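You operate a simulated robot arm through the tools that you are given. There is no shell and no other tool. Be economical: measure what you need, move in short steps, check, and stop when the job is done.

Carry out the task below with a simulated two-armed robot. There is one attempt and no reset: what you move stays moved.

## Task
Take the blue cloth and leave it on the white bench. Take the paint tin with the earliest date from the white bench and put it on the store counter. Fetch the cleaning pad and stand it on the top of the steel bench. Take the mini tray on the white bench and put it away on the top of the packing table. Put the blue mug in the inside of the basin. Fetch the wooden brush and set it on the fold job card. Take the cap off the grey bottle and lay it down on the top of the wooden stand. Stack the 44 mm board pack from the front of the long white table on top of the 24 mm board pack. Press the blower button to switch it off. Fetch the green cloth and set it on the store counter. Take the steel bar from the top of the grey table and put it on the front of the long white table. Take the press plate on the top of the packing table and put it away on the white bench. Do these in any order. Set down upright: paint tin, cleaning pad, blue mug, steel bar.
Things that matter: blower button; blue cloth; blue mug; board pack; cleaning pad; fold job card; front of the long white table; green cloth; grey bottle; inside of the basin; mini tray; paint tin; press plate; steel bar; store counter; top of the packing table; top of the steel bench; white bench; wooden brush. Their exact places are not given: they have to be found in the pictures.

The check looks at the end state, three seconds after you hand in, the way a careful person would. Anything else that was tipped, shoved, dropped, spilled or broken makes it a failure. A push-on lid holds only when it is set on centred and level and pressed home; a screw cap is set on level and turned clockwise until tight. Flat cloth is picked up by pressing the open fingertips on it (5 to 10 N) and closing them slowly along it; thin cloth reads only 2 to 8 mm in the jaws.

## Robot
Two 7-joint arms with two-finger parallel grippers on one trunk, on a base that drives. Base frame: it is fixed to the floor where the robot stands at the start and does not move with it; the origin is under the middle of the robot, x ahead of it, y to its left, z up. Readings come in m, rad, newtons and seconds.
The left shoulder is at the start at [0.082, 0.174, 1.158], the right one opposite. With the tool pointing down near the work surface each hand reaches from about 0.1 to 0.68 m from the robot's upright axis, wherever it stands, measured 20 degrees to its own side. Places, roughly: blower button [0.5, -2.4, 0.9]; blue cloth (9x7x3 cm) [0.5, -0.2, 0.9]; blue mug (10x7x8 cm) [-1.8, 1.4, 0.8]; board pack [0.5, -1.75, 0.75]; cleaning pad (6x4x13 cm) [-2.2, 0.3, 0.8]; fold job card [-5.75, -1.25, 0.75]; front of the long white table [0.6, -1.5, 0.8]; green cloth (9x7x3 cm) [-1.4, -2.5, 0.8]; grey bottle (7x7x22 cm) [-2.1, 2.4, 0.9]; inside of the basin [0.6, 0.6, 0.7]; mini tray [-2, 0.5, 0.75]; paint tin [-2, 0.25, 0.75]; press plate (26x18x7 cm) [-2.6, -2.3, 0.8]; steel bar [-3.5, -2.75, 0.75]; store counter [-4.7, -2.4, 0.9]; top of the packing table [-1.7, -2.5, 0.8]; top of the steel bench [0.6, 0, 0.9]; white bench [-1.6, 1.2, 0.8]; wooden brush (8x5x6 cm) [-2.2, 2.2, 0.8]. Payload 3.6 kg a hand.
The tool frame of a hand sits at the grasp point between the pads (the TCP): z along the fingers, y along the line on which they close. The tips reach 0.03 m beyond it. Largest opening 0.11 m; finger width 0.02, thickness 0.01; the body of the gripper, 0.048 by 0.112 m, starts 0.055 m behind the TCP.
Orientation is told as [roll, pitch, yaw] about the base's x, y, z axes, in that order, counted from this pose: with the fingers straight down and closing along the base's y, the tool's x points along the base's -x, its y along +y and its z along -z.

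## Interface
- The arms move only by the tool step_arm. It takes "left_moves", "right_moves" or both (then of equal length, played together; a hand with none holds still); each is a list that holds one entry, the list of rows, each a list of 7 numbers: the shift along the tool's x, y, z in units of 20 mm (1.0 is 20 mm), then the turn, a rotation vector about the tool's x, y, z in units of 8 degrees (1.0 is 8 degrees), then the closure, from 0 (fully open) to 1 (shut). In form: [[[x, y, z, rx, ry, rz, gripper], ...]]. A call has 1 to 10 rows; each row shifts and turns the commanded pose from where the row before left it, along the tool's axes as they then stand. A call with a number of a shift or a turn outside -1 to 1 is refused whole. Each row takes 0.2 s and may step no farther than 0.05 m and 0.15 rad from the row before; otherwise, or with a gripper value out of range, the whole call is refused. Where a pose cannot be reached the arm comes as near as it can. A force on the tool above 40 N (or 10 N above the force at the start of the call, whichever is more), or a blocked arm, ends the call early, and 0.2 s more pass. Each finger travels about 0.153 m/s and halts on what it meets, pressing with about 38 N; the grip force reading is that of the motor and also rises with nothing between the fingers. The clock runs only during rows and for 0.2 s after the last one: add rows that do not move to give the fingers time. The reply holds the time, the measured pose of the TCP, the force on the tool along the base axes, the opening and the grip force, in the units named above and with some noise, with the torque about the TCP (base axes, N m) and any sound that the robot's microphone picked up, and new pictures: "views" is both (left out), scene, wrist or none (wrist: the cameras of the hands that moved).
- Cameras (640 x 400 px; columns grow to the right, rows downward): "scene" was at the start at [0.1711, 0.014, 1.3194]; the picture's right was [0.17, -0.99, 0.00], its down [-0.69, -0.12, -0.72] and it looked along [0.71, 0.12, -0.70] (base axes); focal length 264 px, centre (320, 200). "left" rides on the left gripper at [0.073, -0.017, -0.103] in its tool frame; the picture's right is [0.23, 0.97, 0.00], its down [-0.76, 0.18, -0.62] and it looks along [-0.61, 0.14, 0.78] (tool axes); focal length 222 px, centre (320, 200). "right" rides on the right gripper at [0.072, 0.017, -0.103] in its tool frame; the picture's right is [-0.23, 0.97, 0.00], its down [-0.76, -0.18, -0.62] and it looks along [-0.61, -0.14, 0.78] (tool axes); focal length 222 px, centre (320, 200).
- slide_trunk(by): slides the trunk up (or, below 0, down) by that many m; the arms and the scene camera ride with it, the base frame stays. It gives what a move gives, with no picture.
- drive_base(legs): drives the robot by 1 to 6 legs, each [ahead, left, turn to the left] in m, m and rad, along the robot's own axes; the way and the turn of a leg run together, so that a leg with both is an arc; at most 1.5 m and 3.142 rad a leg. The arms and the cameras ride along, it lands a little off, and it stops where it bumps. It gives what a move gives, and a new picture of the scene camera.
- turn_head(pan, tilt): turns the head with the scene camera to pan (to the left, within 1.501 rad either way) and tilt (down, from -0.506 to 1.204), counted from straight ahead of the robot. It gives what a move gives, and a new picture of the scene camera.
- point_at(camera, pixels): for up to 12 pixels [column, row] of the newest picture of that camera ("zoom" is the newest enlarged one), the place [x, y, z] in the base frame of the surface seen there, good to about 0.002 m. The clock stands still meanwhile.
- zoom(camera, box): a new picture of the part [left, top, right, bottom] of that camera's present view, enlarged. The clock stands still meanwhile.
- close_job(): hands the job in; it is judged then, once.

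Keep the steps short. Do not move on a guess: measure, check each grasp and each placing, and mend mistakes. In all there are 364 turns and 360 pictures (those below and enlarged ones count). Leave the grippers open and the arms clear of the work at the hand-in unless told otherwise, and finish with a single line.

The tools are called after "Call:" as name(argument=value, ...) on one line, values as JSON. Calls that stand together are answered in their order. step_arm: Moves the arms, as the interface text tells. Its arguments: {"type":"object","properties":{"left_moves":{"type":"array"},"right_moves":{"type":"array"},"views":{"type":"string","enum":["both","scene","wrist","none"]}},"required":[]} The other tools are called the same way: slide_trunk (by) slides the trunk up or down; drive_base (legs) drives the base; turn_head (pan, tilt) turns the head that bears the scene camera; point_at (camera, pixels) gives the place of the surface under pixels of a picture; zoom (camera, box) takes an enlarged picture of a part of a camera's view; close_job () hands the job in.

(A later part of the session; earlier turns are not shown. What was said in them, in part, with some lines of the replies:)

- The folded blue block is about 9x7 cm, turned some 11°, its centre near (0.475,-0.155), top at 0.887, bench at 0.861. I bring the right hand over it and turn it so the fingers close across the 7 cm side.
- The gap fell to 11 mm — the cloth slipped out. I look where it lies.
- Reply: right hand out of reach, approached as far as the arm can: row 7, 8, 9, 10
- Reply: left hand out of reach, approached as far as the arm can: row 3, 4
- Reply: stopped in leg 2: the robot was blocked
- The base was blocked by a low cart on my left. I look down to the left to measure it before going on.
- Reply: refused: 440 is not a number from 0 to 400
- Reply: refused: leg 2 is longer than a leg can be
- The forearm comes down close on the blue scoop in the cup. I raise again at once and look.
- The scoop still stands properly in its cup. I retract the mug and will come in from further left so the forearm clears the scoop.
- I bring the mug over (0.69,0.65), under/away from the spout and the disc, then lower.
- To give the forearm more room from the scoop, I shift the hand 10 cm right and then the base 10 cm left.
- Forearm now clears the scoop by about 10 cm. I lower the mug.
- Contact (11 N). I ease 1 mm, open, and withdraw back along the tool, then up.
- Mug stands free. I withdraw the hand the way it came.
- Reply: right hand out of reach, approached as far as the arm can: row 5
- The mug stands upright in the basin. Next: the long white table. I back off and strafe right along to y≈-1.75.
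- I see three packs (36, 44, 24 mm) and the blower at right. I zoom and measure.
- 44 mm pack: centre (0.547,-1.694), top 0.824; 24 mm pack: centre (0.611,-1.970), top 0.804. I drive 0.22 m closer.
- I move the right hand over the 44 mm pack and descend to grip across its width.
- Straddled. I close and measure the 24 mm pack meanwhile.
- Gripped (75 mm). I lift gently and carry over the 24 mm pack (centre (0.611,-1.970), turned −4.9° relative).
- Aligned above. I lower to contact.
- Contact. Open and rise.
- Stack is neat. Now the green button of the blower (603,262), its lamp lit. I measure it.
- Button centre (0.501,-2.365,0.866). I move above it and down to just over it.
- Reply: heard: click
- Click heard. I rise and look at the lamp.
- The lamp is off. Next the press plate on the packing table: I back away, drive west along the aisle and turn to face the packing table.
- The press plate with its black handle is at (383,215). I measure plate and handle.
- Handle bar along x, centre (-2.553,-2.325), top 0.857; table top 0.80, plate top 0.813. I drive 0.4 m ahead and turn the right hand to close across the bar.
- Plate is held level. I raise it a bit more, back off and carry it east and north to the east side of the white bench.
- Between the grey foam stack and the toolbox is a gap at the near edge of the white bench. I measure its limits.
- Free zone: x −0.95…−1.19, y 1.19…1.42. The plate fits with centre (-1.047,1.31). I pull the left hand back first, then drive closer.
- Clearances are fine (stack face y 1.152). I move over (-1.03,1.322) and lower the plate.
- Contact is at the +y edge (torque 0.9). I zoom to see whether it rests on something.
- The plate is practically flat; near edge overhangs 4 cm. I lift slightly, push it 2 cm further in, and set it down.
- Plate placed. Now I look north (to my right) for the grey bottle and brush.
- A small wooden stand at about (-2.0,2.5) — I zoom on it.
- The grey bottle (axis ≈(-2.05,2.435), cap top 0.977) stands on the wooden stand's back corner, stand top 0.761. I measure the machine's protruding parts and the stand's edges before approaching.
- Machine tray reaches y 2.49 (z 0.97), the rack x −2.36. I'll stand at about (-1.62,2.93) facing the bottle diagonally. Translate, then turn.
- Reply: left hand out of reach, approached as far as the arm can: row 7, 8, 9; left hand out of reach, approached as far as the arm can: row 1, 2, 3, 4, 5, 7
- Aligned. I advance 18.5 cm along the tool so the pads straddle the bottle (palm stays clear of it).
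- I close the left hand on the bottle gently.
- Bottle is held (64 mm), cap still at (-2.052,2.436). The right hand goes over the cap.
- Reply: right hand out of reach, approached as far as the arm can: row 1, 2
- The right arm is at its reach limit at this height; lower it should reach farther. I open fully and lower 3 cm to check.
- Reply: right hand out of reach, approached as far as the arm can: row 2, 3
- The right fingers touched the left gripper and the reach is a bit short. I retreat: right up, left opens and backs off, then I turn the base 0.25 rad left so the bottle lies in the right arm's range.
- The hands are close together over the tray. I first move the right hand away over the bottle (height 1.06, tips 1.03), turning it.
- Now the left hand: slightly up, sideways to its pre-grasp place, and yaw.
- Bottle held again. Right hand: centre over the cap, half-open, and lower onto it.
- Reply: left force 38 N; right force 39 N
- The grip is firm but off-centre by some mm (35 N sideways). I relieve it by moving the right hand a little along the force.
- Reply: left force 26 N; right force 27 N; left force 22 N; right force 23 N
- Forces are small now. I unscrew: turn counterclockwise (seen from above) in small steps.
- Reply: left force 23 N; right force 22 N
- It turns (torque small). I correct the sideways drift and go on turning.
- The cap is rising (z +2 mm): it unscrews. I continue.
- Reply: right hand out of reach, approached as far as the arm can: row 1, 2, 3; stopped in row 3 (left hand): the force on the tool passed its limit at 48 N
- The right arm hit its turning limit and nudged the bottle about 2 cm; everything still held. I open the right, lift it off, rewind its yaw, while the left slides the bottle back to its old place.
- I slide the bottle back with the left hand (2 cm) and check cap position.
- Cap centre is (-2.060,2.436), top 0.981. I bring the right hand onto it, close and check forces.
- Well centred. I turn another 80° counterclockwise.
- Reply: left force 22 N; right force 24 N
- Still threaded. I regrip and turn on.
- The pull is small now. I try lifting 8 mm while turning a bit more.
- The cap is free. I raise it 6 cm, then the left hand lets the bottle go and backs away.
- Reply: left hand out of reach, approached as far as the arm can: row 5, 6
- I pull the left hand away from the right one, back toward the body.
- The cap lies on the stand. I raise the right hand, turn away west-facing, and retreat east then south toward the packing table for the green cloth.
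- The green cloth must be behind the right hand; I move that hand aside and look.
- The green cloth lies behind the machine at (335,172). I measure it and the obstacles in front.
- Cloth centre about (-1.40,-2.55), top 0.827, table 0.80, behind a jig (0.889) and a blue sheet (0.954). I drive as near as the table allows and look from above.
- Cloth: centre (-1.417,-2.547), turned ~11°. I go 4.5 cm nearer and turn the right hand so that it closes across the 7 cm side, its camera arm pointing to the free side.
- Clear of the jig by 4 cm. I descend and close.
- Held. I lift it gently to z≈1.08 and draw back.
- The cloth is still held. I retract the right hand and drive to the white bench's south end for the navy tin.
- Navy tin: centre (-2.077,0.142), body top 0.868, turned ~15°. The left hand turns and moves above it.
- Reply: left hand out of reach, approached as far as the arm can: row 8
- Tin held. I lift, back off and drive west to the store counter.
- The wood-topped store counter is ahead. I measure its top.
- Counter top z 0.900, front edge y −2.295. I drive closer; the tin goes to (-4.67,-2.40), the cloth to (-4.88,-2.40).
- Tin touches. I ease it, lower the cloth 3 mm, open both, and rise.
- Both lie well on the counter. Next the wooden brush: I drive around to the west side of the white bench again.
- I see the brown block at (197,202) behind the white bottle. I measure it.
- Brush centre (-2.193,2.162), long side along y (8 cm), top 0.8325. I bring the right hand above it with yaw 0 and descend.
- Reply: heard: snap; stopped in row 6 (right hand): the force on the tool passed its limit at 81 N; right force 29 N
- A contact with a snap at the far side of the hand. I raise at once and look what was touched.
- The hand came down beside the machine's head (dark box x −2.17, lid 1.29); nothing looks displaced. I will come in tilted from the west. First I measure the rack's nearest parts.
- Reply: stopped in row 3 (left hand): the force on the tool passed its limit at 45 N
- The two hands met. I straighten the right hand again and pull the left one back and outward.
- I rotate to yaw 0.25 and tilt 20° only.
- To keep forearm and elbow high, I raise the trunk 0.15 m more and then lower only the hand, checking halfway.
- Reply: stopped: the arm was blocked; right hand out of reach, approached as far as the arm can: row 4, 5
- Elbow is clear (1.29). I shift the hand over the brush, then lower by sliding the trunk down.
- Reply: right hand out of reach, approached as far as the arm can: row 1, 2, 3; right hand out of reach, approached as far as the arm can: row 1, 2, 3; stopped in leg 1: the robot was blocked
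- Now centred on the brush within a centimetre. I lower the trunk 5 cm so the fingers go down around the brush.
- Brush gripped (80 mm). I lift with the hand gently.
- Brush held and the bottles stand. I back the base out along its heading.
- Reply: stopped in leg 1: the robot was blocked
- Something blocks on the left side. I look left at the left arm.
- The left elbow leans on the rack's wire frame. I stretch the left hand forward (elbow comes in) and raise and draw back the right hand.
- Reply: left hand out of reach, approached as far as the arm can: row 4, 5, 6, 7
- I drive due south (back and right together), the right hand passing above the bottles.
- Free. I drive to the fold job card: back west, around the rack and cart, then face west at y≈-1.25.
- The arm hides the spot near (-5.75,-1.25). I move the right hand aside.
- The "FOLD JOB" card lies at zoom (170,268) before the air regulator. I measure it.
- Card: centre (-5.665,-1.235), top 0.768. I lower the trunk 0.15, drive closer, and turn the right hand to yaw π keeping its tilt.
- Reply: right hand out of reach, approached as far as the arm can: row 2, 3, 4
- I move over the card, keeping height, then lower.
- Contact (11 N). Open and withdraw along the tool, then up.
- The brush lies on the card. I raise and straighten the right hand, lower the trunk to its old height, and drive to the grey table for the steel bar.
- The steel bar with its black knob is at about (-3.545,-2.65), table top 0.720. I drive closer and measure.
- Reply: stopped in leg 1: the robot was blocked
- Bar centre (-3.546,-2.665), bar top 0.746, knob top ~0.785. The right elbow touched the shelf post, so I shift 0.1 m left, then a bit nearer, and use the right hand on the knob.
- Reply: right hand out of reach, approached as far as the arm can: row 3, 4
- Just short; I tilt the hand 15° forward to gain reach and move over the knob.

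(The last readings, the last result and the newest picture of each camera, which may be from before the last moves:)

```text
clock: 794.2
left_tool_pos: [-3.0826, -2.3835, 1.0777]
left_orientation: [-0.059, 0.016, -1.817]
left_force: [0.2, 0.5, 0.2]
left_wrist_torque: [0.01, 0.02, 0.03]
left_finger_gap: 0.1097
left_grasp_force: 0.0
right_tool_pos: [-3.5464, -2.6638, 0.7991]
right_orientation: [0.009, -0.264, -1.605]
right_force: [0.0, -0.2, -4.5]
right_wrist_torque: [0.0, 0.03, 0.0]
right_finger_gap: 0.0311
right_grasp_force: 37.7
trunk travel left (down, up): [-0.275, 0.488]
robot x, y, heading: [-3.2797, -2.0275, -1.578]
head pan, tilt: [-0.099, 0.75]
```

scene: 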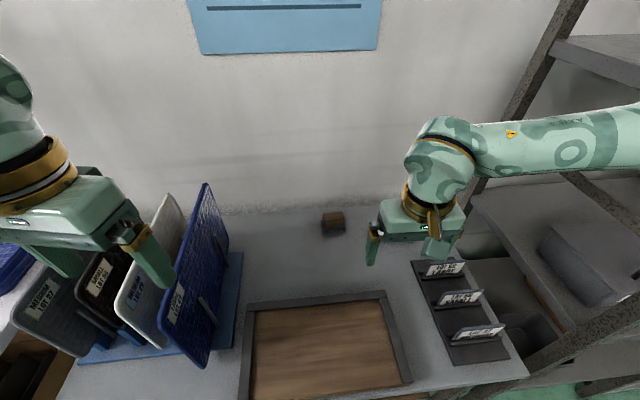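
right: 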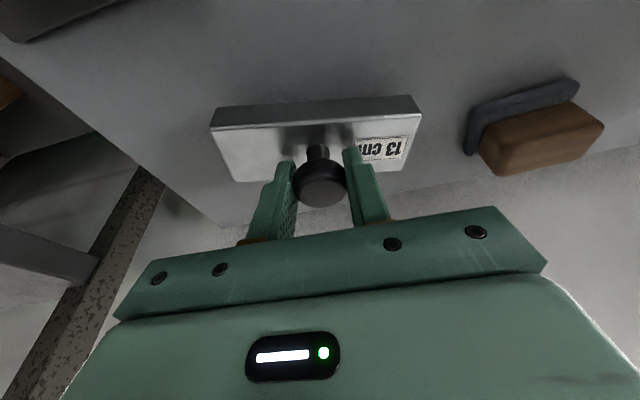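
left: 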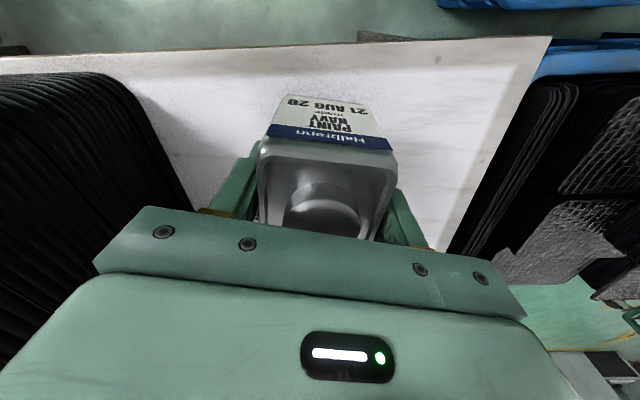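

The bar hangs level by its knob. I lift it to about z 1.05 and back out.

Call:
step_arm(right_moves=[[[-0.13, 0, -0.5, 0, 0, 0, 1], [-0.18, 0, -0.7, 0, 0, 0, 1], [-0.2, 0, -0.75, 0, 0, 0, 1], [-0.2, 0, -0.75, 0, 0, 0, 1], [-0.2, 0, -0.75, 0, 0, 0, 1], [-0.2, 0, -0.75, 0, 0, 0, 1], [-0.2, 0, -0.75, 0, 0, 0, 1], [-0.2, 0, -0.75, 0, 0, 0, 1], [-0.2, 0, -0.75, 0, 0, 0, 1], [-0.2, 0, -0.75, 0, 0, 0, 1]]], views="none")

Call:
step_arm(right_moves=[[[0.2, 0, -0.7, 0, 0, 0, 1], [0.5, 0, -0.8, 0, 0, 0, 1], [0.7, 0, -0.8, 0, 0, 0, 1], [0.7, 0, -0.8, 0, 0, 0, 1], [0.7, 0, -0.8, 0, 0, 0, 1], [0.7, 0, -0.8, 0, 0, 0, 1], [0.7, 0, -0.8, 0, 0, 0, 1], [0.7, 0, -0.8, 0, 0, 0, 1], [0.5, 0, -0.5, 0, 0, 0, 1], [0.2, 0, -0.2, 0, 0, 0, 1]]], views="none")

Call:
drive_base(legs=[[-0.6, 0, 0], [0, 1.3, 0], [0, 0, 1.57], [0, 0, 1.57]])

```text
clock: 796.4
left_tool_pos: [-3.0829, -2.3831, 1.0786]
left_orientation: [-0.059, 0.016, -1.818]
left_force: [-0.4, -0.6, 0.4]
left_wrist_torque: [-0.01, -0.01, 0.0]
left_finger_gap: 0.1098
left_grasp_force: 0.0
right_tool_pos: [-3.5487, -2.6622, 0.9466]
right_orientation: [0.01, -0.263, -1.605]
right_force: [0.0, 0.5, -4.9]
right_wrist_torque: [-0.01, 0.01, -0.01]
right_finger_gap: 0.0308
right_grasp_force: 37.7
trunk travel left (down, up): [-0.275, 0.488]
robot x, y, heading: [-3.2846, -2.0295, -1.57]
head pan, tilt: [-0.099, 0.75]
```

```text
clock: 798.8
left_tool_pos: [-3.06, -2.3816, 1.078]
left_orientation: [-0.069, 0.01, -1.797]
left_force: [0.4, -0.3, -0.1]
left_wrist_torque: [-0.01, 0.02, -0.01]
left_finger_gap: 0.1103
left_grasp_force: 0.0
right_tool_pos: [-3.5167, -2.5284, 1.0584]
right_orientation: [-0.001, -0.266, -1.571]
right_force: [0.0, 0.6, -3.8]
right_wrist_torque: [0.02, 0.01, 0.01]
right_finger_gap: 0.0308
right_grasp_force: 38.2
trunk travel left (down, up): [-0.275, 0.488]
robot x, y, heading: [-3.278, -2.0289, -1.552]
head pan, tilt: [-0.099, 0.75]
stopped in row 10 (right hand): the arm was blocked; the commanded pose is now the measured one
```

```text
clock: 816.0
left_tool_pos: [-2.1801, -1.0583, 1.0787]
left_orientation: [-0.059, 0.017, 1.338]
left_force: [-0.5, 0.9, 0.1]
left_wrist_torque: [-0.02, 0.02, 0.02]
left_finger_gap: 0.11
left_grasp_force: 0.0
right_tool_pos: [-1.7206, -0.916, 1.0528]
right_orientation: [0.012, -0.265, 1.551]
right_force: [-0.4, -0.7, -4.0]
right_wrist_torque: [-0.05, -0.02, 0.0]
right_finger_gap: 0.0306
right_grasp_force: 38.3
trunk travel left (down, up): [-0.275, 0.488]
robot x, y, heading: [-1.9751, -1.4085, 1.577]
head pan, tilt: [-0.099, 0.75]
```

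scene: 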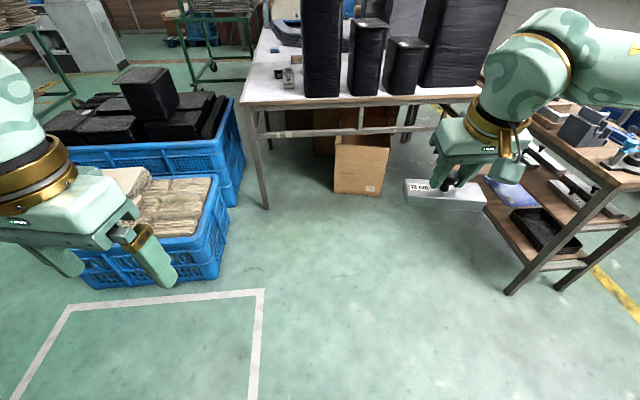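

I raise the right hand with the bar above stack height and draw it in, then go to the white bench for the mini tray.

Call:
step_arm(right_moves=[[[0.1, 0, -0.4, 0, 0, 0, 1], [0.25, 0, -0.7, 0, 0, 0, 1], [0.36, 0, -0.98, 0, 0, 0, 1], [0.36, 0, -0.98, 0, 0, 0, 1], [0.36, 0, -0.98, 0, 0, 0, 1], [0.36, 0, -0.98, 0, 0, 0, 1], [0.36, 0, -0.98, 0, 0, 0, 1], [0.36, 0, -0.98, 0, 0, 0, 1], [0.36, 0, -0.98, 0, 0, 0, 1], [0.36, 0, -0.98, 0, 0, 0, 1]]], views="none")

Call:
step_arm(right_moves=[[[0, 0, -1, 0, 0, 0, 1], [-0.2, 0, -1, 0, 0, 0, 1], [-0.26, 0, -0.96, 0, 0, 0, 1], [-0.26, 0, -0.96, 0, 0, 0, 1], [-0.26, 0, -0.96, 0, 0, 0, 1], [-0.2, 0, -0.7, 0, 0, 0, 1], [-0.1, 0, -0.3, 0, 0, 0, 1]]], left_moves=[[[0, 0, 0, 0, 0, -0.8, 0], [0, 0, 0, 0, 0, -0.9, 0], [0, 0, 0, 0, 0, 0, 0], [0, 0, 0, 0, 0, 0, 0], [0, 0, 0, 0, 0, 0, 0], [0, 0, 0, 0, 0, 0, 0], [0, 0, 0, 0, 0, 0, 0]]], views="none")

```text
clock: 818.2
left_tool_pos: [-2.1793, -1.0593, 1.079]
left_orientation: [-0.059, 0.014, 1.336]
left_force: [0.1, 0.5, -0.6]
left_wrist_torque: [-0.04, 0.0, -0.03]
left_finger_gap: 0.1101
left_grasp_force: 0.0
right_tool_pos: [-1.7208, -1.0266, 1.2094]
right_orientation: [0.011, -0.266, 1.552]
right_force: [0.2, -0.2, -3.3]
right_wrist_torque: [-0.04, 0.02, 0.0]
right_finger_gap: 0.0308
right_grasp_force: 37.7
trunk travel left (down, up): [-0.275, 0.488]
robot x, y, heading: [-1.9779, -1.4158, 1.578]
head pan, tilt: [-0.099, 0.75]
```

```text
clock: 819.8
left_tool_pos: [-2.1792, -1.0606, 1.078]
left_orientation: [-0.054, 0.029, 1.572]
left_force: [0.3, -0.1, -0.6]
left_wrist_torque: [-0.01, -0.02, -0.01]
left_finger_gap: 0.1099
left_grasp_force: 0.0
right_tool_pos: [-1.7315, -1.0342, 1.319]
right_orientation: [0.012, -0.269, 1.55]
right_force: [-0.2, -1.0, -3.9]
right_wrist_torque: [-0.03, -0.04, -0.01]
right_finger_gap: 0.0308
right_grasp_force: 37.7
right hand out of reach, approached as far as the arm can: row 6, 7
trunk travel left (down, up): [-0.275, 0.488]
robot x, y, heading: [-1.9773, -1.4123, 1.576]
head pan, tilt: [-0.099, 0.75]
```

Call:
drive_base(legs=[[1.19, 0.0, 0]])

Call:
turn_head(pan=0.05, tilt=0.75)

Call:
zoom(camera="scene", box=[260, 150, 420, 260])

```text
clock: 825.9
left_tool_pos: [-2.2179, 0.1398, 1.0791]
left_orientation: [-0.055, 0.029, 1.603]
left_force: [-0.1, -0.3, 0.4]
left_wrist_torque: [-0.02, -0.05, 0.01]
left_finger_gap: 0.1102
left_grasp_force: 0.1
right_tool_pos: [-1.7701, 0.1798, 1.3186]
right_orientation: [0.014, -0.266, 1.581]
right_force: [1.1, 1.1, -4.5]
right_wrist_torque: [-0.01, 0.02, 0.01]
right_finger_gap: 0.0309
right_grasp_force: 38.1
trunk travel left (down, up): [-0.275, 0.488]
robot x, y, heading: [-2.004, -0.2101, 1.607]
head pan, tilt: [-0.099, 0.75]
```

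scene: 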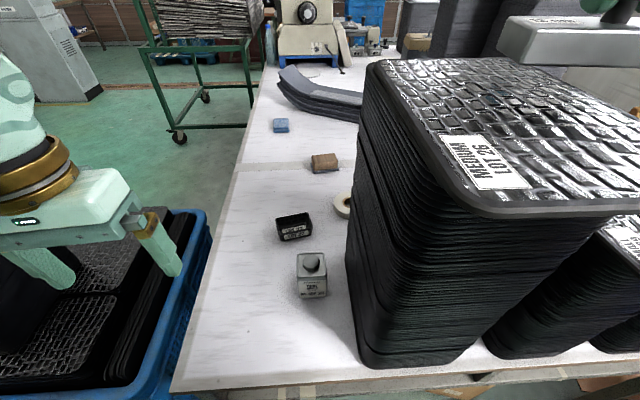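

```text
clock: 826.6
left_tool_pos: [-2.2179, 0.1397, 1.0775]
left_orientation: [-0.054, 0.028, 1.603]
left_force: [-0.5, 0.6, -0.2]
left_wrist_torque: [0.02, 0.03, 0.0]
left_finger_gap: 0.1101
left_grasp_force: 0.2
right_tool_pos: [-1.7708, 0.1791, 1.3192]
right_orientation: [0.013, -0.265, 1.58]
right_force: [-0.1, 0.1, -4.5]
right_wrist_torque: [-0.02, -0.02, -0.02]
right_finger_gap: 0.0312
right_grasp_force: 38.2
trunk travel left (down, up): [-0.275, 0.488]
robot x, y, heading: [-2.0033, -0.2057, 1.61]
head pan, tilt: [0.051, 0.75]
```

scene: 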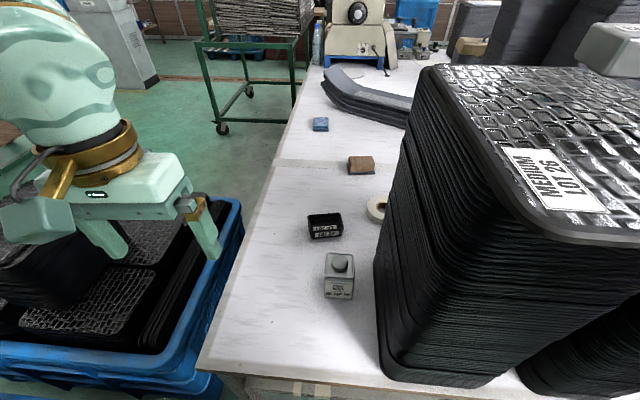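

```text
3.64 times, centred on (340, 205) of scene
```

zoom: 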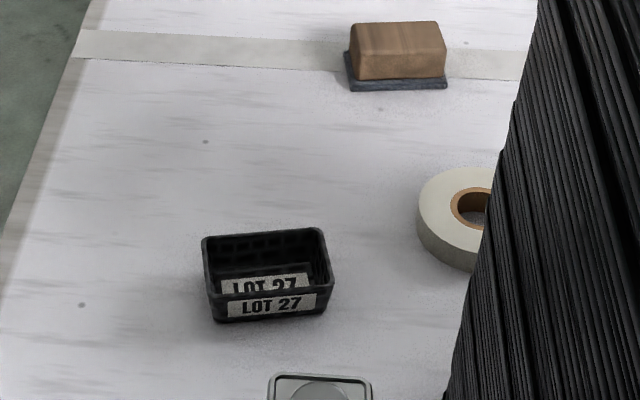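

Call:
point_at(camera="zoom", pixels=[[203, 240], [318, 230], [217, 295], [332, 283], [270, 308], [265, 240], [325, 300], [222, 318]])

```text
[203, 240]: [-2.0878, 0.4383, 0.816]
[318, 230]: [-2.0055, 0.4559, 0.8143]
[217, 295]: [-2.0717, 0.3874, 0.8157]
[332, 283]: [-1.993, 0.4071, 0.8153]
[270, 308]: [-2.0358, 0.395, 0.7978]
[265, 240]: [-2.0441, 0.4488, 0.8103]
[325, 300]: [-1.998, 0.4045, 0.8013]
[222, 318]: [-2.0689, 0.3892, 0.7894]
```

Tray: centre (-2.039,0.422), 8.2×5.2 cm, rim 0.815, turned 12°. I shift the base slightly right/ahead and bring the left hand above.

Call:
drive_base(legs=[[0.02, -0.06, 0]])

Call:
step_arm(left_moves=[[[-1, -0.5, 0, 0, -0.2, -0.6, 0], [-1, -0.5, 0.2, 0, 0, -0.7, 0], [-1, -0.5, 0.4, 0, 0, 0, 0], [-1, -0.5, 0.6, 0, 0, 0, 0], [-1, -0.5, 0.6, 0, 0, 0, 0], [-1, -0.5, 0.6, 0, 0, 0, 0], [-1, -0.5, 0.6, 0, 0, 0, 0], [-1, -0.5, 0.6, 0, 0, 0, 0], [-1, -0.5, 0.6, 0, 0, 0, 0], [-1, -0.5, 0.6, 0, 0, 0, 0]]], views="none")

```text
clock: 827.6
left_tool_pos: [-2.1566, 0.1622, 1.0782]
left_orientation: [-0.051, 0.029, 1.605]
left_force: [0.6, -0.4, -0.3]
left_wrist_torque: [0.03, 0.0, -0.04]
left_finger_gap: 0.11
left_grasp_force: 0.0
right_tool_pos: [-1.7079, 0.201, 1.3178]
right_orientation: [0.014, -0.264, 1.581]
right_force: [0.9, -1.2, -3.5]
right_wrist_torque: [-0.03, 0.04, 0.0]
right_finger_gap: 0.0308
right_grasp_force: 38.2
trunk travel left (down, up): [-0.275, 0.488]
robot x, y, heading: [-1.9422, -0.188, 1.607]
head pan, tilt: [0.051, 0.75]
```

scene: 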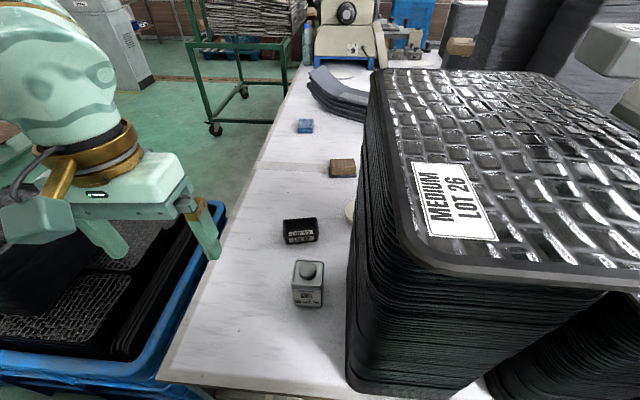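

```text
clock: 829.8
left_tool_pos: [-2.0913, 0.3786, 0.985]
left_orientation: [-0.049, 0.011, 1.788]
left_force: [0.1, -0.2, 0.0]
left_wrist_torque: [0.0, 0.02, 0.0]
left_finger_gap: 0.1098
left_grasp_force: 0.1
right_tool_pos: [-1.7105, 0.2016, 1.3191]
right_orientation: [0.01, -0.267, 1.58]
right_force: [-0.6, 0.7, -3.6]
right_wrist_torque: [0.01, 0.02, -0.01]
right_finger_gap: 0.0309
right_grasp_force: 38.0
trunk travel left (down, up): [-0.275, 0.488]
robot x, y, heading: [-1.9441, -0.1881, 1.604]
head pan, tilt: [0.051, 0.75]
```

Call:
step_arm(left_moves=[[[-0.4, -0.75, 0.3, 0, 0, 0, 0], [-0.4, -0.75, 0.5, 0, 0, 0, 0], [-0.4, -0.75, 0.6, 0, 0, 0, 0], [-0.36, -0.75, 0.6, 0, 0, 0, 0], [0, 0, 0.8, 0, 0, 0, 0], [0, 0, 0.8, 0, 0, 0, 0], [0, 0, 0, 0, 0, 0, 0]]], views="wrist")

Call:
point_at(camera="left", pixels=[[280, 120], [360, 120], [280, 160], [360, 160], [320, 140], [320, 100]])

```text
clock: 831.4
left_tool_pos: [-2.0351, 0.4205, 0.9167]
left_orientation: [-0.05, 0.01, 1.786]
left_force: [-0.7, 0.6, -0.3]
left_wrist_torque: [0.02, 0.01, -0.03]
left_finger_gap: 0.1102
left_grasp_force: 0.1
right_tool_pos: [-1.7103, 0.2008, 1.319]
right_orientation: [0.01, -0.266, 1.583]
right_force: [-0.2, 0.6, -4.2]
right_wrist_torque: [0.01, 0.01, -0.01]
right_finger_gap: 0.0309
right_grasp_force: 38.1
trunk travel left (down, up): [-0.275, 0.488]
robot x, y, heading: [-1.9415, -0.1863, 1.608]
head pan, tilt: [0.051, 0.75]
```

left: 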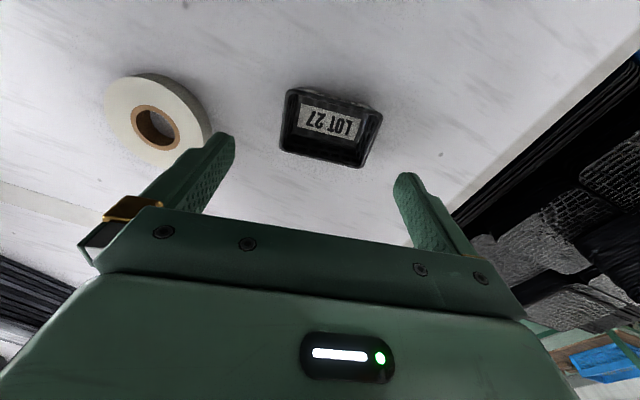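

```text
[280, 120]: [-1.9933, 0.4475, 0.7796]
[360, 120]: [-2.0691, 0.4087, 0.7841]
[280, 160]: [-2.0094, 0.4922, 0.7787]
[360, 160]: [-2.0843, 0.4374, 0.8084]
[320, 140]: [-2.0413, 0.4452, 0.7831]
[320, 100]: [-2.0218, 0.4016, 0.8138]
```

Call:
point_at(camera="left", pixels=[[212, 135], [205, 115], [170, 165], [190, 158], [180, 90]])

```text
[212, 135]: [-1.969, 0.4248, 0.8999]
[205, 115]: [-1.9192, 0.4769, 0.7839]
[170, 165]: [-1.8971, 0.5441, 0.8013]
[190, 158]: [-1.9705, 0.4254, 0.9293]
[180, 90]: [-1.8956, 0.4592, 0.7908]
```

Tape roll is 4 cm clear. I descend and close on the tray.

Call:
step_arm(left_moves=[[[0, 0.15, 0.9, 0, 0, 0, 0], [0, 0.1, 1, 0, 0, 0, 0], [0, 0, 1, 0, 0, 0, 0], [0, 0, 1, 0, 0, 0, 0], [0, 0, 0.8, 0, 0, 0, 0], [0, 0, 0.25, 0, 0, 0, 0], [0, 0, 0, 0, 0, 0, 0.15], [0, 0, 0, 0, 0, 0, 0.3], [0, 0, 0, 0, 0, 0, 0.6], [0, 0, 0, 0, 0, 0, 0.6]]], views="wrist")

```text
clock: 833.6
left_tool_pos: [-2.0366, 0.4193, 0.8172]
left_orientation: [-0.05, 0.011, 1.786]
left_force: [-0.5, 0.7, 1.0]
left_wrist_torque: [0.04, 0.01, -0.01]
left_finger_gap: 0.0887
left_grasp_force: 38.2
right_tool_pos: [-1.7103, 0.2009, 1.3178]
right_orientation: [0.012, -0.266, 1.582]
right_force: [-0.3, -0.1, -5.0]
right_wrist_torque: [-0.01, -0.04, -0.02]
right_finger_gap: 0.0308
right_grasp_force: 37.7
trunk travel left (down, up): [-0.275, 0.488]
robot x, y, heading: [-1.9418, -0.1843, 1.608]
head pan, tilt: [0.051, 0.75]
```

left: 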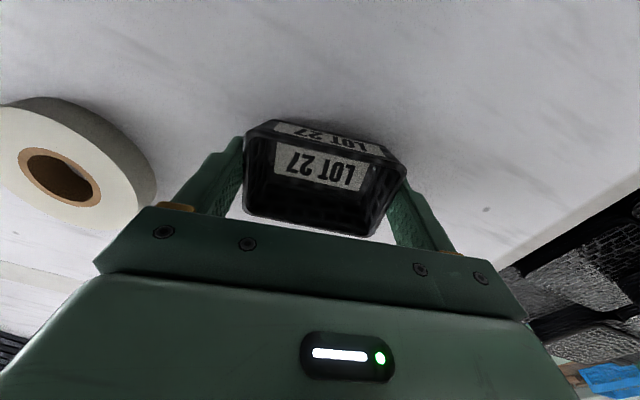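

Tray gripped. Gentle lift, then back out and turn to the packing table.

Call:
step_arm(left_moves=[[[0, 0, -0.1, 0, 0, 0, 1], [0, 0, -0.2, 0, 0, 0, 1], [0, 0, -0.4, 0, 0, 0, 1], [0, 0, -0.7, 0, 0, 0, 1], [0, 0, -0.9, 0, 0, 0, 1], [0, 0, -1, 0, 0, 0, 1], [0, 0, -1, 0, 0, 0, 1], [0, 0, -1, 0, 0, 0, 1], [0, 0, -1, 0, 0, 0, 1], [0, 0, -0.8, 0, 0, 0, 1]]], views="wrist")

Call:
drive_base(legs=[[-0.6, 0, 0], [-0.6, 0, 0], [0, 0, -1.57], [0, 0, -1.57]])

```text
clock: 835.8
left_tool_pos: [-2.0438, 0.4188, 0.9606]
left_orientation: [-0.051, 0.011, 1.788]
left_force: [0.8, 0.4, -1.0]
left_wrist_torque: [-0.03, -0.03, 0.02]
left_finger_gap: 0.0885
left_grasp_force: 38.2
right_tool_pos: [-1.7099, 0.2004, 1.3185]
right_orientation: [0.012, -0.265, 1.581]
right_force: [0.1, -0.9, -4.6]
right_wrist_torque: [-0.02, -0.01, -0.01]
right_finger_gap: 0.0308
right_grasp_force: 38.3
trunk travel left (down, up): [-0.275, 0.488]
robot x, y, heading: [-1.9415, -0.1829, 1.607]
head pan, tilt: [0.051, 0.75]
```

left: 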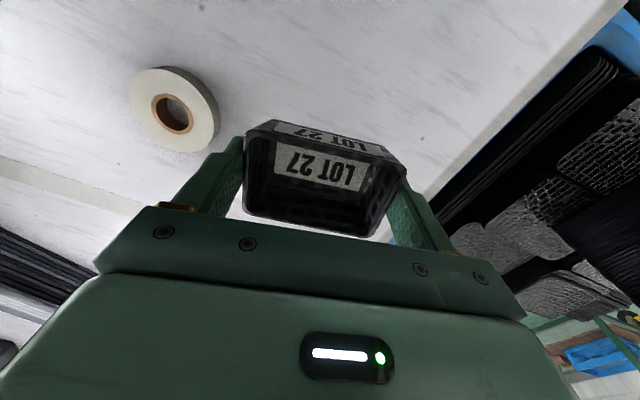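

```text
clock: 849.8
left_tool_pos: [-1.7978, -1.9915, 0.9586]
left_orientation: [-0.052, 0.012, -1.355]
left_force: [0.2, 0.6, -0.8]
left_wrist_torque: [0.03, 0.01, 0.02]
left_finger_gap: 0.0883
left_grasp_force: 38.3
right_tool_pos: [-2.131, -1.7735, 1.3182]
right_orientation: [0.012, -0.265, -1.561]
right_force: [0.4, 0.8, -3.4]
right_wrist_torque: [0.03, -0.03, -0.03]
right_finger_gap: 0.0311
right_grasp_force: 38.2
trunk travel left (down, up): [-0.275, 0.488]
robot x, y, heading: [-1.9008, -1.386, -1.532]
head pan, tilt: [0.051, 0.75]
```

scene: 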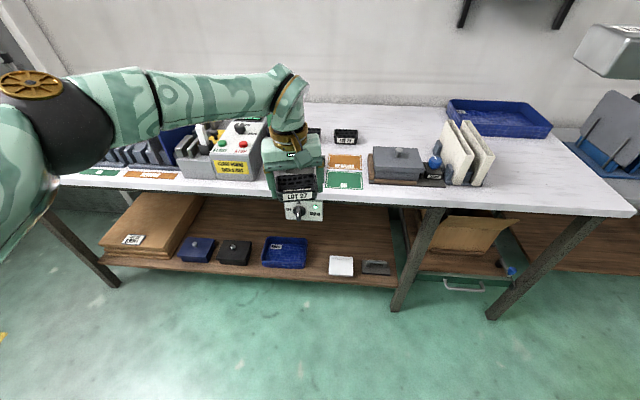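

I take the free place where the press plate had been: about (-2.47,-2.33). I drive there.

Call:
drive_base(legs=[[0, -0.66, -0.04], [0.4, 0, 0]])

Call:
point_at(camera="scene", pixels=[[320, 250], [320, 300], [380, 280], [260, 280], [320, 220], [400, 250], [300, 330]])

```text
clock: 855.6
left_tool_pos: [-2.5053, -2.4119, 0.9585]
left_orientation: [-0.05, 0.01, -1.401]
left_force: [0.5, -0.2, -0.7]
left_wrist_torque: [0.01, -0.01, -0.01]
left_finger_gap: 0.0884
left_grasp_force: 37.9
right_tool_pos: [-2.8272, -2.179, 1.3171]
right_orientation: [0.012, -0.266, -1.608]
right_force: [-1.3, -0.5, -4.1]
right_wrist_torque: [0.04, 0.0, 0.02]
right_finger_gap: 0.0308
right_grasp_force: 38.1
trunk travel left (down, up): [-0.275, 0.488]
robot x, y, heading: [-2.5766, -1.8053, -1.578]
head pan, tilt: [0.051, 0.75]
```

scene: 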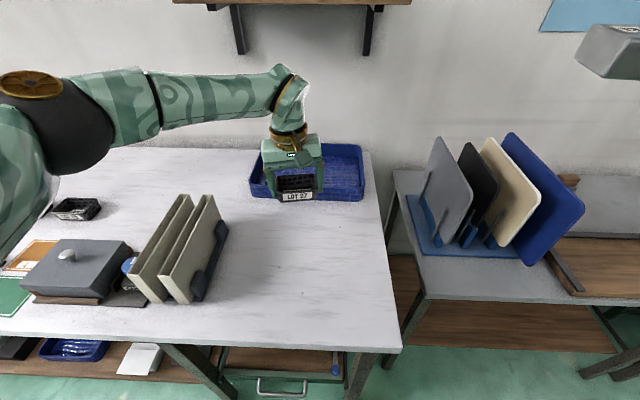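

```text
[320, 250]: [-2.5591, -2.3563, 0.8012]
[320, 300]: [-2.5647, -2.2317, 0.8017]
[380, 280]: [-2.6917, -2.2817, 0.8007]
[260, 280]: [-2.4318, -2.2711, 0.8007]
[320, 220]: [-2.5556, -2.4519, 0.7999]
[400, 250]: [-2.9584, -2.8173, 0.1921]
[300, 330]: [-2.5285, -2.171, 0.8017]
```

Call:
step_arm(left_moves=[[[0.5, -0.3, 0, 0, 0, 0, 1], [0.8, -0.5, 0.2, 0, 0, 0, 1], [0.8, -0.5, 0.6, 0, 0, 0, 1], [0.4, -0.2, 0.9, 0, 0, 0, 1], [0, 0, 1, 0, 0, 0, 1], [0, 0, 1, 0, 0, 0, 1], [0, 0, 1, 0, 0, 0, 1], [0, 0, 0.7, 0, 0, 0, 1], [0, 0, 0.3, 0, 0, 0, 1], [0, 0, 0.2, 0, 0, 0, 1]]], views="none")

Call:
step_arm(left_moves=[[[0, 0, 0.08, 0, 0, 0, 1], [0, 0, 0.05, 0, 0, 0, 1], [0, 0, 0, 0, 0, 0, 1]]], views="wrist")

```text
clock: 857.9
left_tool_pos: [-2.5502, -2.3656, 0.8425]
left_orientation: [-0.051, 0.011, -1.402]
left_force: [0.3, -0.8, -0.6]
left_wrist_torque: [-0.03, -0.02, -0.01]
left_finger_gap: 0.0885
left_grasp_force: 38.0
right_tool_pos: [-2.8281, -2.1779, 1.3187]
right_orientation: [0.013, -0.266, -1.608]
right_force: [0.2, 0.4, -3.6]
right_wrist_torque: [0.0, 0.0, -0.01]
right_finger_gap: 0.0309
right_grasp_force: 38.1
trunk travel left (down, up): [-0.275, 0.488]
robot x, y, heading: [-2.5731, -1.8041, -1.579]
head pan, tilt: [0.051, 0.75]
```

```text
clock: 858.6
left_tool_pos: [-2.5492, -2.3664, 0.8403]
left_orientation: [-0.049, 0.01, -1.401]
left_force: [-0.6, -0.3, -0.9]
left_wrist_torque: [0.02, -0.02, 0.01]
left_finger_gap: 0.0882
left_grasp_force: 38.0
right_tool_pos: [-2.8279, -2.178, 1.3189]
right_orientation: [0.011, -0.265, -1.607]
right_force: [-0.7, -0.8, -3.2]
right_wrist_torque: [0.02, 0.02, 0.04]
right_finger_gap: 0.0308
right_grasp_force: 37.7
trunk travel left (down, up): [-0.275, 0.488]
robot x, y, heading: [-2.578, -1.8033, -1.578]
head pan, tilt: [0.051, 0.75]
```

left: 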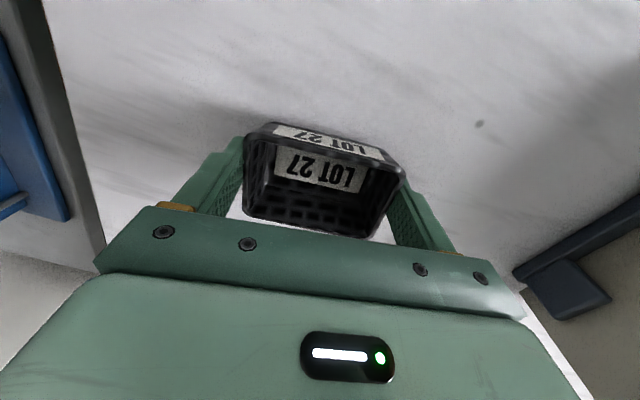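

Lower 2–3 mm more to contact, then open and rise.

Call:
step_arm(left_moves=[[[0, 0, 0.08, 0, 0, 0, 1], [0, 0, 0.06, 0, 0, 0, 1], [0, 0, 0, 0, 0, 0, 0.15], [0, 0, 0, 0, 0, 0, 0], [0, 0, 0, 0, 0, 0, 0], [0, 0, -0.5, 0, 0, 0, 0], [0, 0, -1, 0, 0, 0, 0], [0, 0, -1, 0, 0, 0, 0], [0, 0, -1, 0, 0, 0, 0], [0, 0, -1, 0, 0, 0, 0]]], views="wrist")

```text
clock: 860.9
left_tool_pos: [-2.5442, -2.3661, 0.9301]
left_orientation: [-0.053, 0.011, -1.4]
left_force: [-0.3, 0.1, 0.6]
left_wrist_torque: [0.02, -0.03, 0.0]
left_finger_gap: 0.1103
left_grasp_force: 0.0
right_tool_pos: [-2.8279, -2.1761, 1.3187]
right_orientation: [0.012, -0.267, -1.609]
right_force: [0.5, 0.3, -3.3]
right_wrist_torque: [-0.02, 0.03, 0.03]
right_finger_gap: 0.0309
right_grasp_force: 38.3
trunk travel left (down, up): [-0.275, 0.488]
robot x, y, heading: [-2.5762, -1.7994, -1.578]
head pan, tilt: [0.051, 0.75]
```

left: 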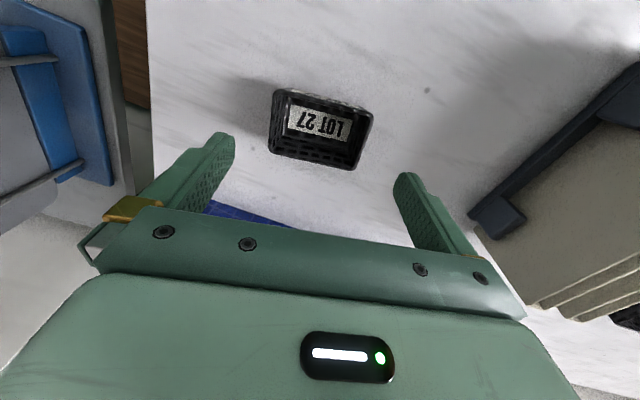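

Tray stands on the packing table. Now the bar: I raise the left hand and drive east to the long white table.

Call:
step_arm(left_moves=[[[0, 0, -1, 0, 0, 0, 0], [0, 0, -1, 0, 0, 0, 0], [0, 0, -1, 0, 0, 0, 0], [0.5, 0, -1, 0, 0, 0, 0], [1, 0, -1, 0, 0, 0, 0], [1, 0, -1, 0, 0, 0, 0], [1, 0, 0, 0, 0, 0, 0], [1, 0, 0, 0, 0, 0, 0]]], views="none")

Call:
drive_base(legs=[[-0.4, 0, 0], [0, 1.25, 0], [0, 1.18, 0], [0, 0, 1.57], [0, -0.3, 0]])

Call:
turn_head(pan=-0.1, tilt=0.75)

```text
clock: 862.6
left_tool_pos: [-2.5524, -2.2786, 1.0499]
left_orientation: [-0.051, 0.008, -1.401]
left_force: [-0.6, -0.4, 0.1]
left_wrist_torque: [-0.02, -0.02, -0.02]
left_finger_gap: 0.1098
left_grasp_force: 0.1
right_tool_pos: [-2.8264, -2.1774, 1.3172]
right_orientation: [0.013, -0.264, -1.607]
right_force: [0.9, 0.7, -4.6]
right_wrist_torque: [0.0, 0.0, 0.02]
right_finger_gap: 0.031
right_grasp_force: 37.7
trunk travel left (down, up): [-0.275, 0.488]
robot x, y, heading: [-2.5838, -1.8012, -1.577]
head pan, tilt: [0.051, 0.75]
```

```text
clock: 882.1
left_tool_pos: [0.3385, -1.6648, 1.05]
left_orientation: [-0.051, 0.011, 0.191]
left_force: [0.0, 0.0, 0.4]
left_wrist_torque: [0.03, -0.01, -0.06]
left_finger_gap: 0.1104
left_grasp_force: 0.0
right_tool_pos: [0.2432, -1.942, 1.3175]
right_orientation: [0.012, -0.265, -0.016]
right_force: [0.2, -0.3, -4.1]
right_wrist_torque: [0.0, 0.03, 0.01]
right_finger_gap: 0.0308
right_grasp_force: 38.3
trunk travel left (down, up): [-0.275, 0.488]
robot x, y, heading: [-0.138, -1.6986, 0.012]
head pan, tilt: [0.051, 0.75]
```

scene: 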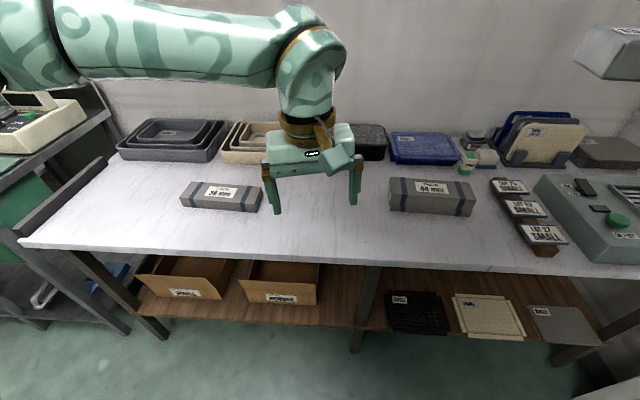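

```text
clock: 882.8
left_tool_pos: [0.3385, -1.665, 1.05]
left_orientation: [-0.05, 0.011, 0.192]
left_force: [0.1, 0.3, -0.2]
left_wrist_torque: [0.02, 0.0, 0.02]
left_finger_gap: 0.1099
left_grasp_force: 0.0
right_tool_pos: [0.244, -1.9413, 1.318]
right_orientation: [0.01, -0.264, -0.016]
right_force: [0.4, 0.4, -3.4]
right_wrist_torque: [0.02, 0.04, -0.01]
right_finger_gap: 0.0307
right_grasp_force: 38.2
trunk travel left (down, up): [-0.275, 0.488]
robot x, y, heading: [-0.1368, -1.6983, 0.015]
head pan, tilt: [-0.099, 0.75]
```

scene: 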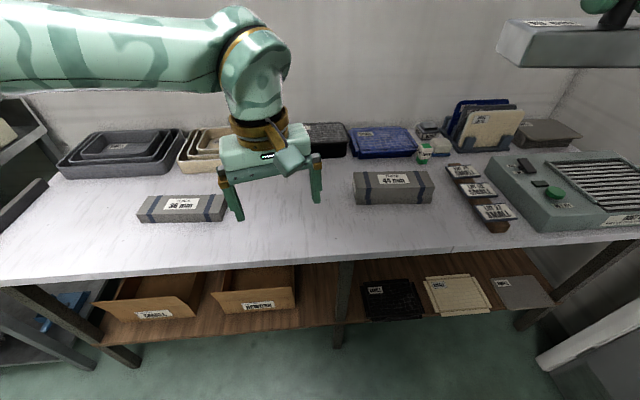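

I go 0.12 ahead and 0.19 left, then bring the bar over the free space at about (0.50,-1.69) between the packs.

Call:
drive_base(legs=[[0.12, 0.19, -0.01]])

Call:
step_arm(right_moves=[[[-0.4, 0.2, 0.11, 0, 0, 0, 1], [-0.8, 0.45, 0.22, 0, 0, 0, 1], [-0.95, 0.45, 0.26, 0, 0, 0, 1], [-0.95, 0.45, 0.26, 0, 0, 0, 1], [-0.95, 0.45, 0.26, 0, 0, 0, 1], [-0.95, 0.45, 0.26, 0, 0, 0, 1], [-0.95, 0.45, 0.26, 0, 0, 0, 1], [-0.55, 0.25, 0.4, 0, 0, 0, 1], [0.2, 0, 0.8, 0, 0, 0, 1], [0.26, 0, 0.96, 0, 0, 0, 1]]], views="none")

Call:
step_arm(right_moves=[[[0.26, 0, 0.96, 0, 0, 0, 1], [0.26, 0, 0.96, 0, 0, 0, 1], [0.26, 0, 0.96, 0, 0, 0, 1], [0.26, 0, 0.96, 0, 0, 0, 1], [0.26, 0, 0.96, 0, 0, 0, 1], [0.26, 0, 0.96, 0, 0, 0, 1], [0.26, 0, 0.96, 0, 0, 0, 1], [0.26, 0, 0.96, 0, 0, 0, 1], [0.26, 0, 0.96, 0, 0, 0, 1], [0.26, 0, 0.96, 0, 0, 0, 1]]], views="scene")

```text
clock: 884.5
left_tool_pos: [0.458, -1.4768, 1.0507]
left_orientation: [-0.052, 0.011, 0.177]
left_force: [0.5, 0.9, 0.3]
left_wrist_torque: [0.01, 0.0, -0.03]
left_finger_gap: 0.1098
left_grasp_force: 0.0
right_tool_pos: [0.3607, -1.7504, 1.317]
right_orientation: [0.011, -0.267, -0.026]
right_force: [0.3, 0.5, -3.8]
right_wrist_torque: [-0.04, 0.02, -0.02]
right_finger_gap: 0.031
right_grasp_force: 38.5
trunk travel left (down, up): [-0.275, 0.488]
robot x, y, heading: [-0.0203, -1.5016, -0.0]
head pan, tilt: [-0.099, 0.75]
```

scene: 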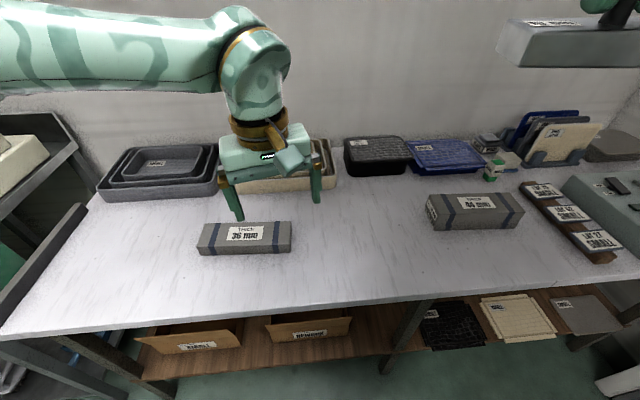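

```text
clock: 886.7
left_tool_pos: [0.4591, -1.4764, 1.0491]
left_orientation: [-0.049, 0.011, 0.178]
left_force: [0.1, 1.3, 0.1]
left_wrist_torque: [0.02, -0.01, 0.02]
left_finger_gap: 0.1101
left_grasp_force: 0.0
right_tool_pos: [0.4471, -1.7147, 1.2779]
right_orientation: [0.012, -0.267, -0.027]
right_force: [0.3, -0.6, -3.2]
right_wrist_torque: [-0.02, 0.02, -0.01]
right_finger_gap: 0.0309
right_grasp_force: 37.8
right hand out of reach, approached as far as the arm can: row 5, 6, 7
trunk travel left (down, up): [-0.275, 0.488]
robot x, y, heading: [-0.0194, -1.5049, 0.003]
head pan, tilt: [-0.099, 0.75]
```

```text
clock: 888.9
left_tool_pos: [0.4587, -1.4771, 1.0499]
left_orientation: [-0.05, 0.011, 0.178]
left_force: [-0.3, -0.2, 0.5]
left_wrist_torque: [0.01, -0.01, 0.03]
left_finger_gap: 0.1103
left_grasp_force: 0.1
right_tool_pos: [0.4509, -1.7115, 1.0773]
right_orientation: [0.011, -0.265, -0.028]
right_force: [-0.4, 0.3, -4.1]
right_wrist_torque: [0.01, 0.06, -0.03]
right_finger_gap: 0.0309
right_grasp_force: 37.6
trunk travel left (down, up): [-0.275, 0.488]
robot x, y, heading: [-0.0172, -1.5033, 0.001]
head pan, tilt: [-0.099, 0.75]
```

scene: 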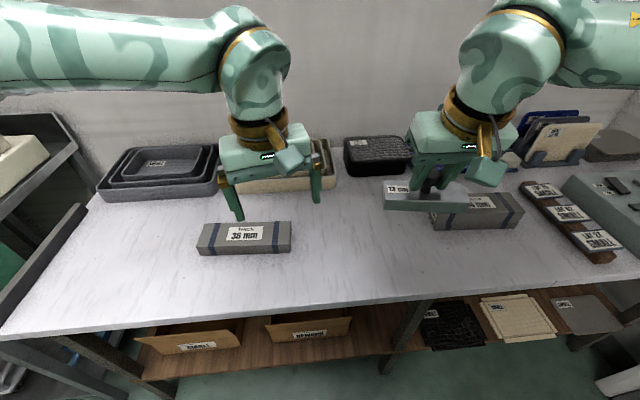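

Call:
step_arm(right_moves=[[[-0.95, 0.3, 0.26, 0, 0, 0, 1], [-0.95, 0.3, 0.26, 0, 0, 0, 1], [-0.95, 0.3, 0.26, 0, 0, 0, 1], [0.26, 0, 0.96, 0, 0, 0, 1], [0.26, 0, 0.96, 0, 0, 0, 1], [0.26, 0, 0.96, 0, 0, 0, 1], [0.26, 0, 0.96, 0, 0, 0, 1], [0.26, 0, 0.96, 0, 0, 0, 1], [0.26, 0, 0.96, 0, 0, 0, 1], [0.26, 0, 0.96, 0, 0, 0, 1]]], views="none")

Call:
step_arm(right_moves=[[[0.26, 0, 0.96, 0, 0, 0, 1], [0.26, 0, 0.96, 0, 0, 0, 1], [0.26, 0, 0.96, 0, 0, 0, 1], [0.2, 0, 0.7, 0, 0, 0, 1], [0.1, 0, 0.4, 0, 0, 0, 1], [0, 0, 0, 0, 0, 0, 1]]], views="scene")

```text
clock: 891.1
left_tool_pos: [0.4587, -1.4767, 1.0492]
left_orientation: [-0.051, 0.01, 0.176]
left_force: [0.6, 0.7, 1.4]
left_wrist_torque: [0.0, 0.02, -0.02]
left_finger_gap: 0.11
left_grasp_force: 0.0
right_tool_pos: [0.5094, -1.6938, 0.9395]
right_orientation: [0.012, -0.265, -0.028]
right_force: [0.2, -0.5, -3.8]
right_wrist_torque: [0.0, 0.03, 0.03]
right_finger_gap: 0.0311
right_grasp_force: 37.4
trunk travel left (down, up): [-0.275, 0.488]
robot x, y, heading: [-0.0147, -1.5055, 0.002]
head pan, tilt: [-0.099, 0.75]
```

```text
clock: 892.5
left_tool_pos: [0.4575, -1.4759, 1.0495]
left_orientation: [-0.05, 0.01, 0.177]
left_force: [-0.6, -0.2, -0.1]
left_wrist_torque: [-0.01, 0.02, -0.04]
left_finger_gap: 0.11
left_grasp_force: 0.1
right_tool_pos: [0.5082, -1.6922, 0.8557]
right_orientation: [0.011, -0.265, -0.026]
right_force: [0.1, 0.1, -4.0]
right_wrist_torque: [0.0, 0.04, 0.05]
right_finger_gap: 0.031
right_grasp_force: 37.7
trunk travel left (down, up): [-0.275, 0.488]
robot x, y, heading: [-0.0191, -1.5026, -0.0]
head pan, tilt: [-0.099, 0.75]
```

scene: 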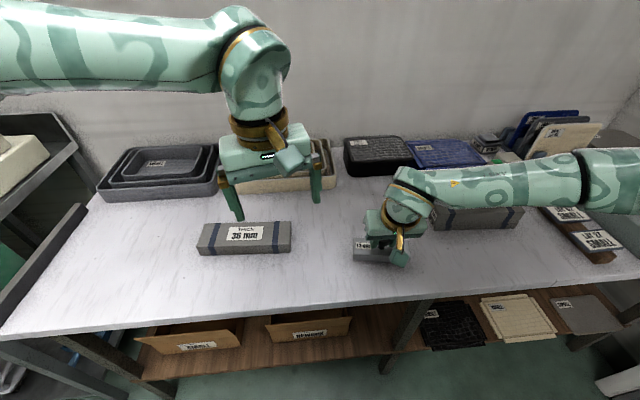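

Call:
step_arm(right_moves=[[[0.1, 0, 0.35, 0, 0, 0, 1], [0.06, 0, 0.2, 0, 0, 0, 1], [0.03, 0, 0.12, 0, 0, 0, 1], [0.02, 0, 0.08, 0, 0, 0, 1], [0, 0, 0, 0, 0, 0, 1]]], views="none")

```text
clock: 893.7
left_tool_pos: [0.4574, -1.4768, 1.0503]
left_orientation: [-0.051, 0.01, 0.178]
left_force: [-1.2, 0.0, 0.7]
left_wrist_torque: [0.01, 0.01, 0.01]
left_finger_gap: 0.1102
left_grasp_force: 0.0
right_tool_pos: [0.5089, -1.6918, 0.8417]
right_orientation: [0.013, -0.266, -0.027]
right_force: [1.4, -2.8, 5.1]
right_wrist_torque: [0.43, 0.01, -0.08]
right_finger_gap: 0.0311
right_grasp_force: 38.2
trunk travel left (down, up): [-0.275, 0.488]
robot x, y, heading: [-0.0181, -1.5056, 0.0]
head pan, tilt: [-0.099, 0.75]
```

Contact at one edge; 1 mm more, then open and rise.

Call:
step_arm(right_moves=[[[0.01, 0, 0.05, 0, 0, 0, 1], [0, 0, 0, 0, 0, 0, 0.65], [0, 0, 0, 0, 0, 0, 0.5], [0, 0, 0, 0, 0, 0, 0.3], [0, 0, 0, 0, 0, 0, 0.3], [-0.1, 0, -0.48, 0, 0, 0, 0.3], [-0.26, 0, -0.96, 0, 0, 0, 0.3], [-0.26, 0, -0.96, 0, 0, 0, 0.3], [-0.26, 0, -0.96, 0, 0, 0, 0], [-0.26, 0, -0.96, 0, 0, 0, 0]]], views="wrist")

Call:
step_arm(right_moves=[[[-0.26, 0, -0.96, 0, 0, 0, 0], [-0.26, 0, -0.96, 0, 0, 0, 0], [-0.26, 0, -0.96, 0, 0.9, 0, 0], [0.5, 0, -0.9, 0, 0.9, 0, 0], [1, 0, 0, 0, 0.1, 0, 0], [1, 0, 0, 0, 0, 0, 0], [1, 0, 0, 0, 0, 0, 0]]], views="scene")

```text
clock: 895.9
left_tool_pos: [0.4575, -1.4768, 1.049]
left_orientation: [-0.053, 0.011, 0.177]
left_force: [0.5, -0.2, 0.7]
left_wrist_torque: [0.05, 0.0, -0.01]
left_finger_gap: 0.1099
left_grasp_force: 0.0
right_tool_pos: [0.5077, -1.6936, 0.9304]
right_orientation: [0.01, -0.265, -0.028]
right_force: [-0.1, 0.2, -0.5]
right_wrist_torque: [0.0, 0.01, 0.0]
right_finger_gap: 0.1101
right_grasp_force: 0.0
trunk travel left (down, up): [-0.275, 0.488]
robot x, y, heading: [-0.0168, -1.503, 0.001]
head pan, tilt: [-0.099, 0.75]
```

right: 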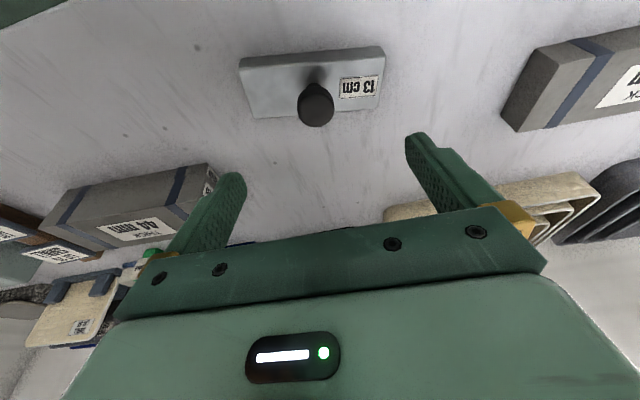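

```text
clock: 897.5
left_tool_pos: [0.4578, -1.4755, 1.0496]
left_orientation: [-0.051, 0.009, 0.179]
left_force: [-0.1, -0.5, -0.1]
left_wrist_torque: [0.01, -0.02, 0.01]
left_finger_gap: 0.1099
left_grasp_force: 0.1
right_tool_pos: [0.4346, -1.6931, 1.0061]
right_orientation: [0.009, 0.0, -0.023]
right_force: [-0.4, 1.1, 0.3]
right_wrist_torque: [-0.02, -0.03, 0.02]
right_finger_gap: 0.11
right_grasp_force: 0.1
trunk travel left (down, up): [-0.275, 0.488]
robot x, y, heading: [-0.0219, -1.5045, -0.001]
head pan, tilt: [-0.099, 0.75]
```

scene: 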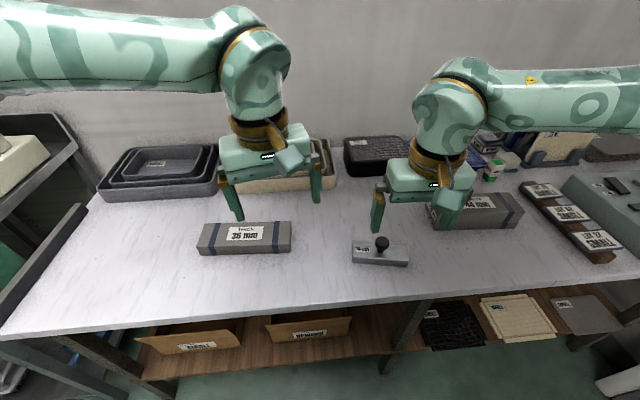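

The bar stands upright on the table's front. All twelve jobs are done; I back away so the arms are clear, then hand in.

Call:
drive_base(legs=[[-0.35, 0, 0]])

Call:
close_job()

```text
clock: 899.8
left_tool_pos: [0.1091, -1.477, 1.0493]
left_orientation: [-0.054, 0.01, 0.182]
left_force: [-0.7, -0.1, -0.6]
left_wrist_torque: [-0.02, -0.01, 0.0]
left_finger_gap: 0.1103
left_grasp_force: 0.0
right_tool_pos: [0.0878, -1.6937, 1.0052]
right_orientation: [0.011, 0.0, -0.021]
right_force: [-0.7, 0.5, 0.1]
right_wrist_torque: [0.0, -0.01, -0.04]
right_finger_gap: 0.11
right_grasp_force: 0.0
trunk travel left (down, up): [-0.275, 0.488]
robot x, y, heading: [-0.3652, -1.5069, 0.001]
head pan, tilt: [-0.099, 0.75]
```

scene: 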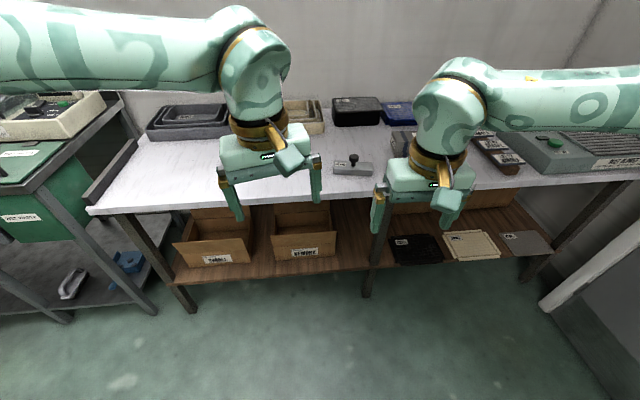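

```text
The job is handed in.
```

All twelve jobs are done and handed in, but while reaching for the brush the right hand hit the machine on the white bench at 81 N with a snap — no damage visible, though a break can't be ruled out — and the arms also brushed the blue scoop, the mat rack frame and the shelf post, and the base bumped the blue cart.
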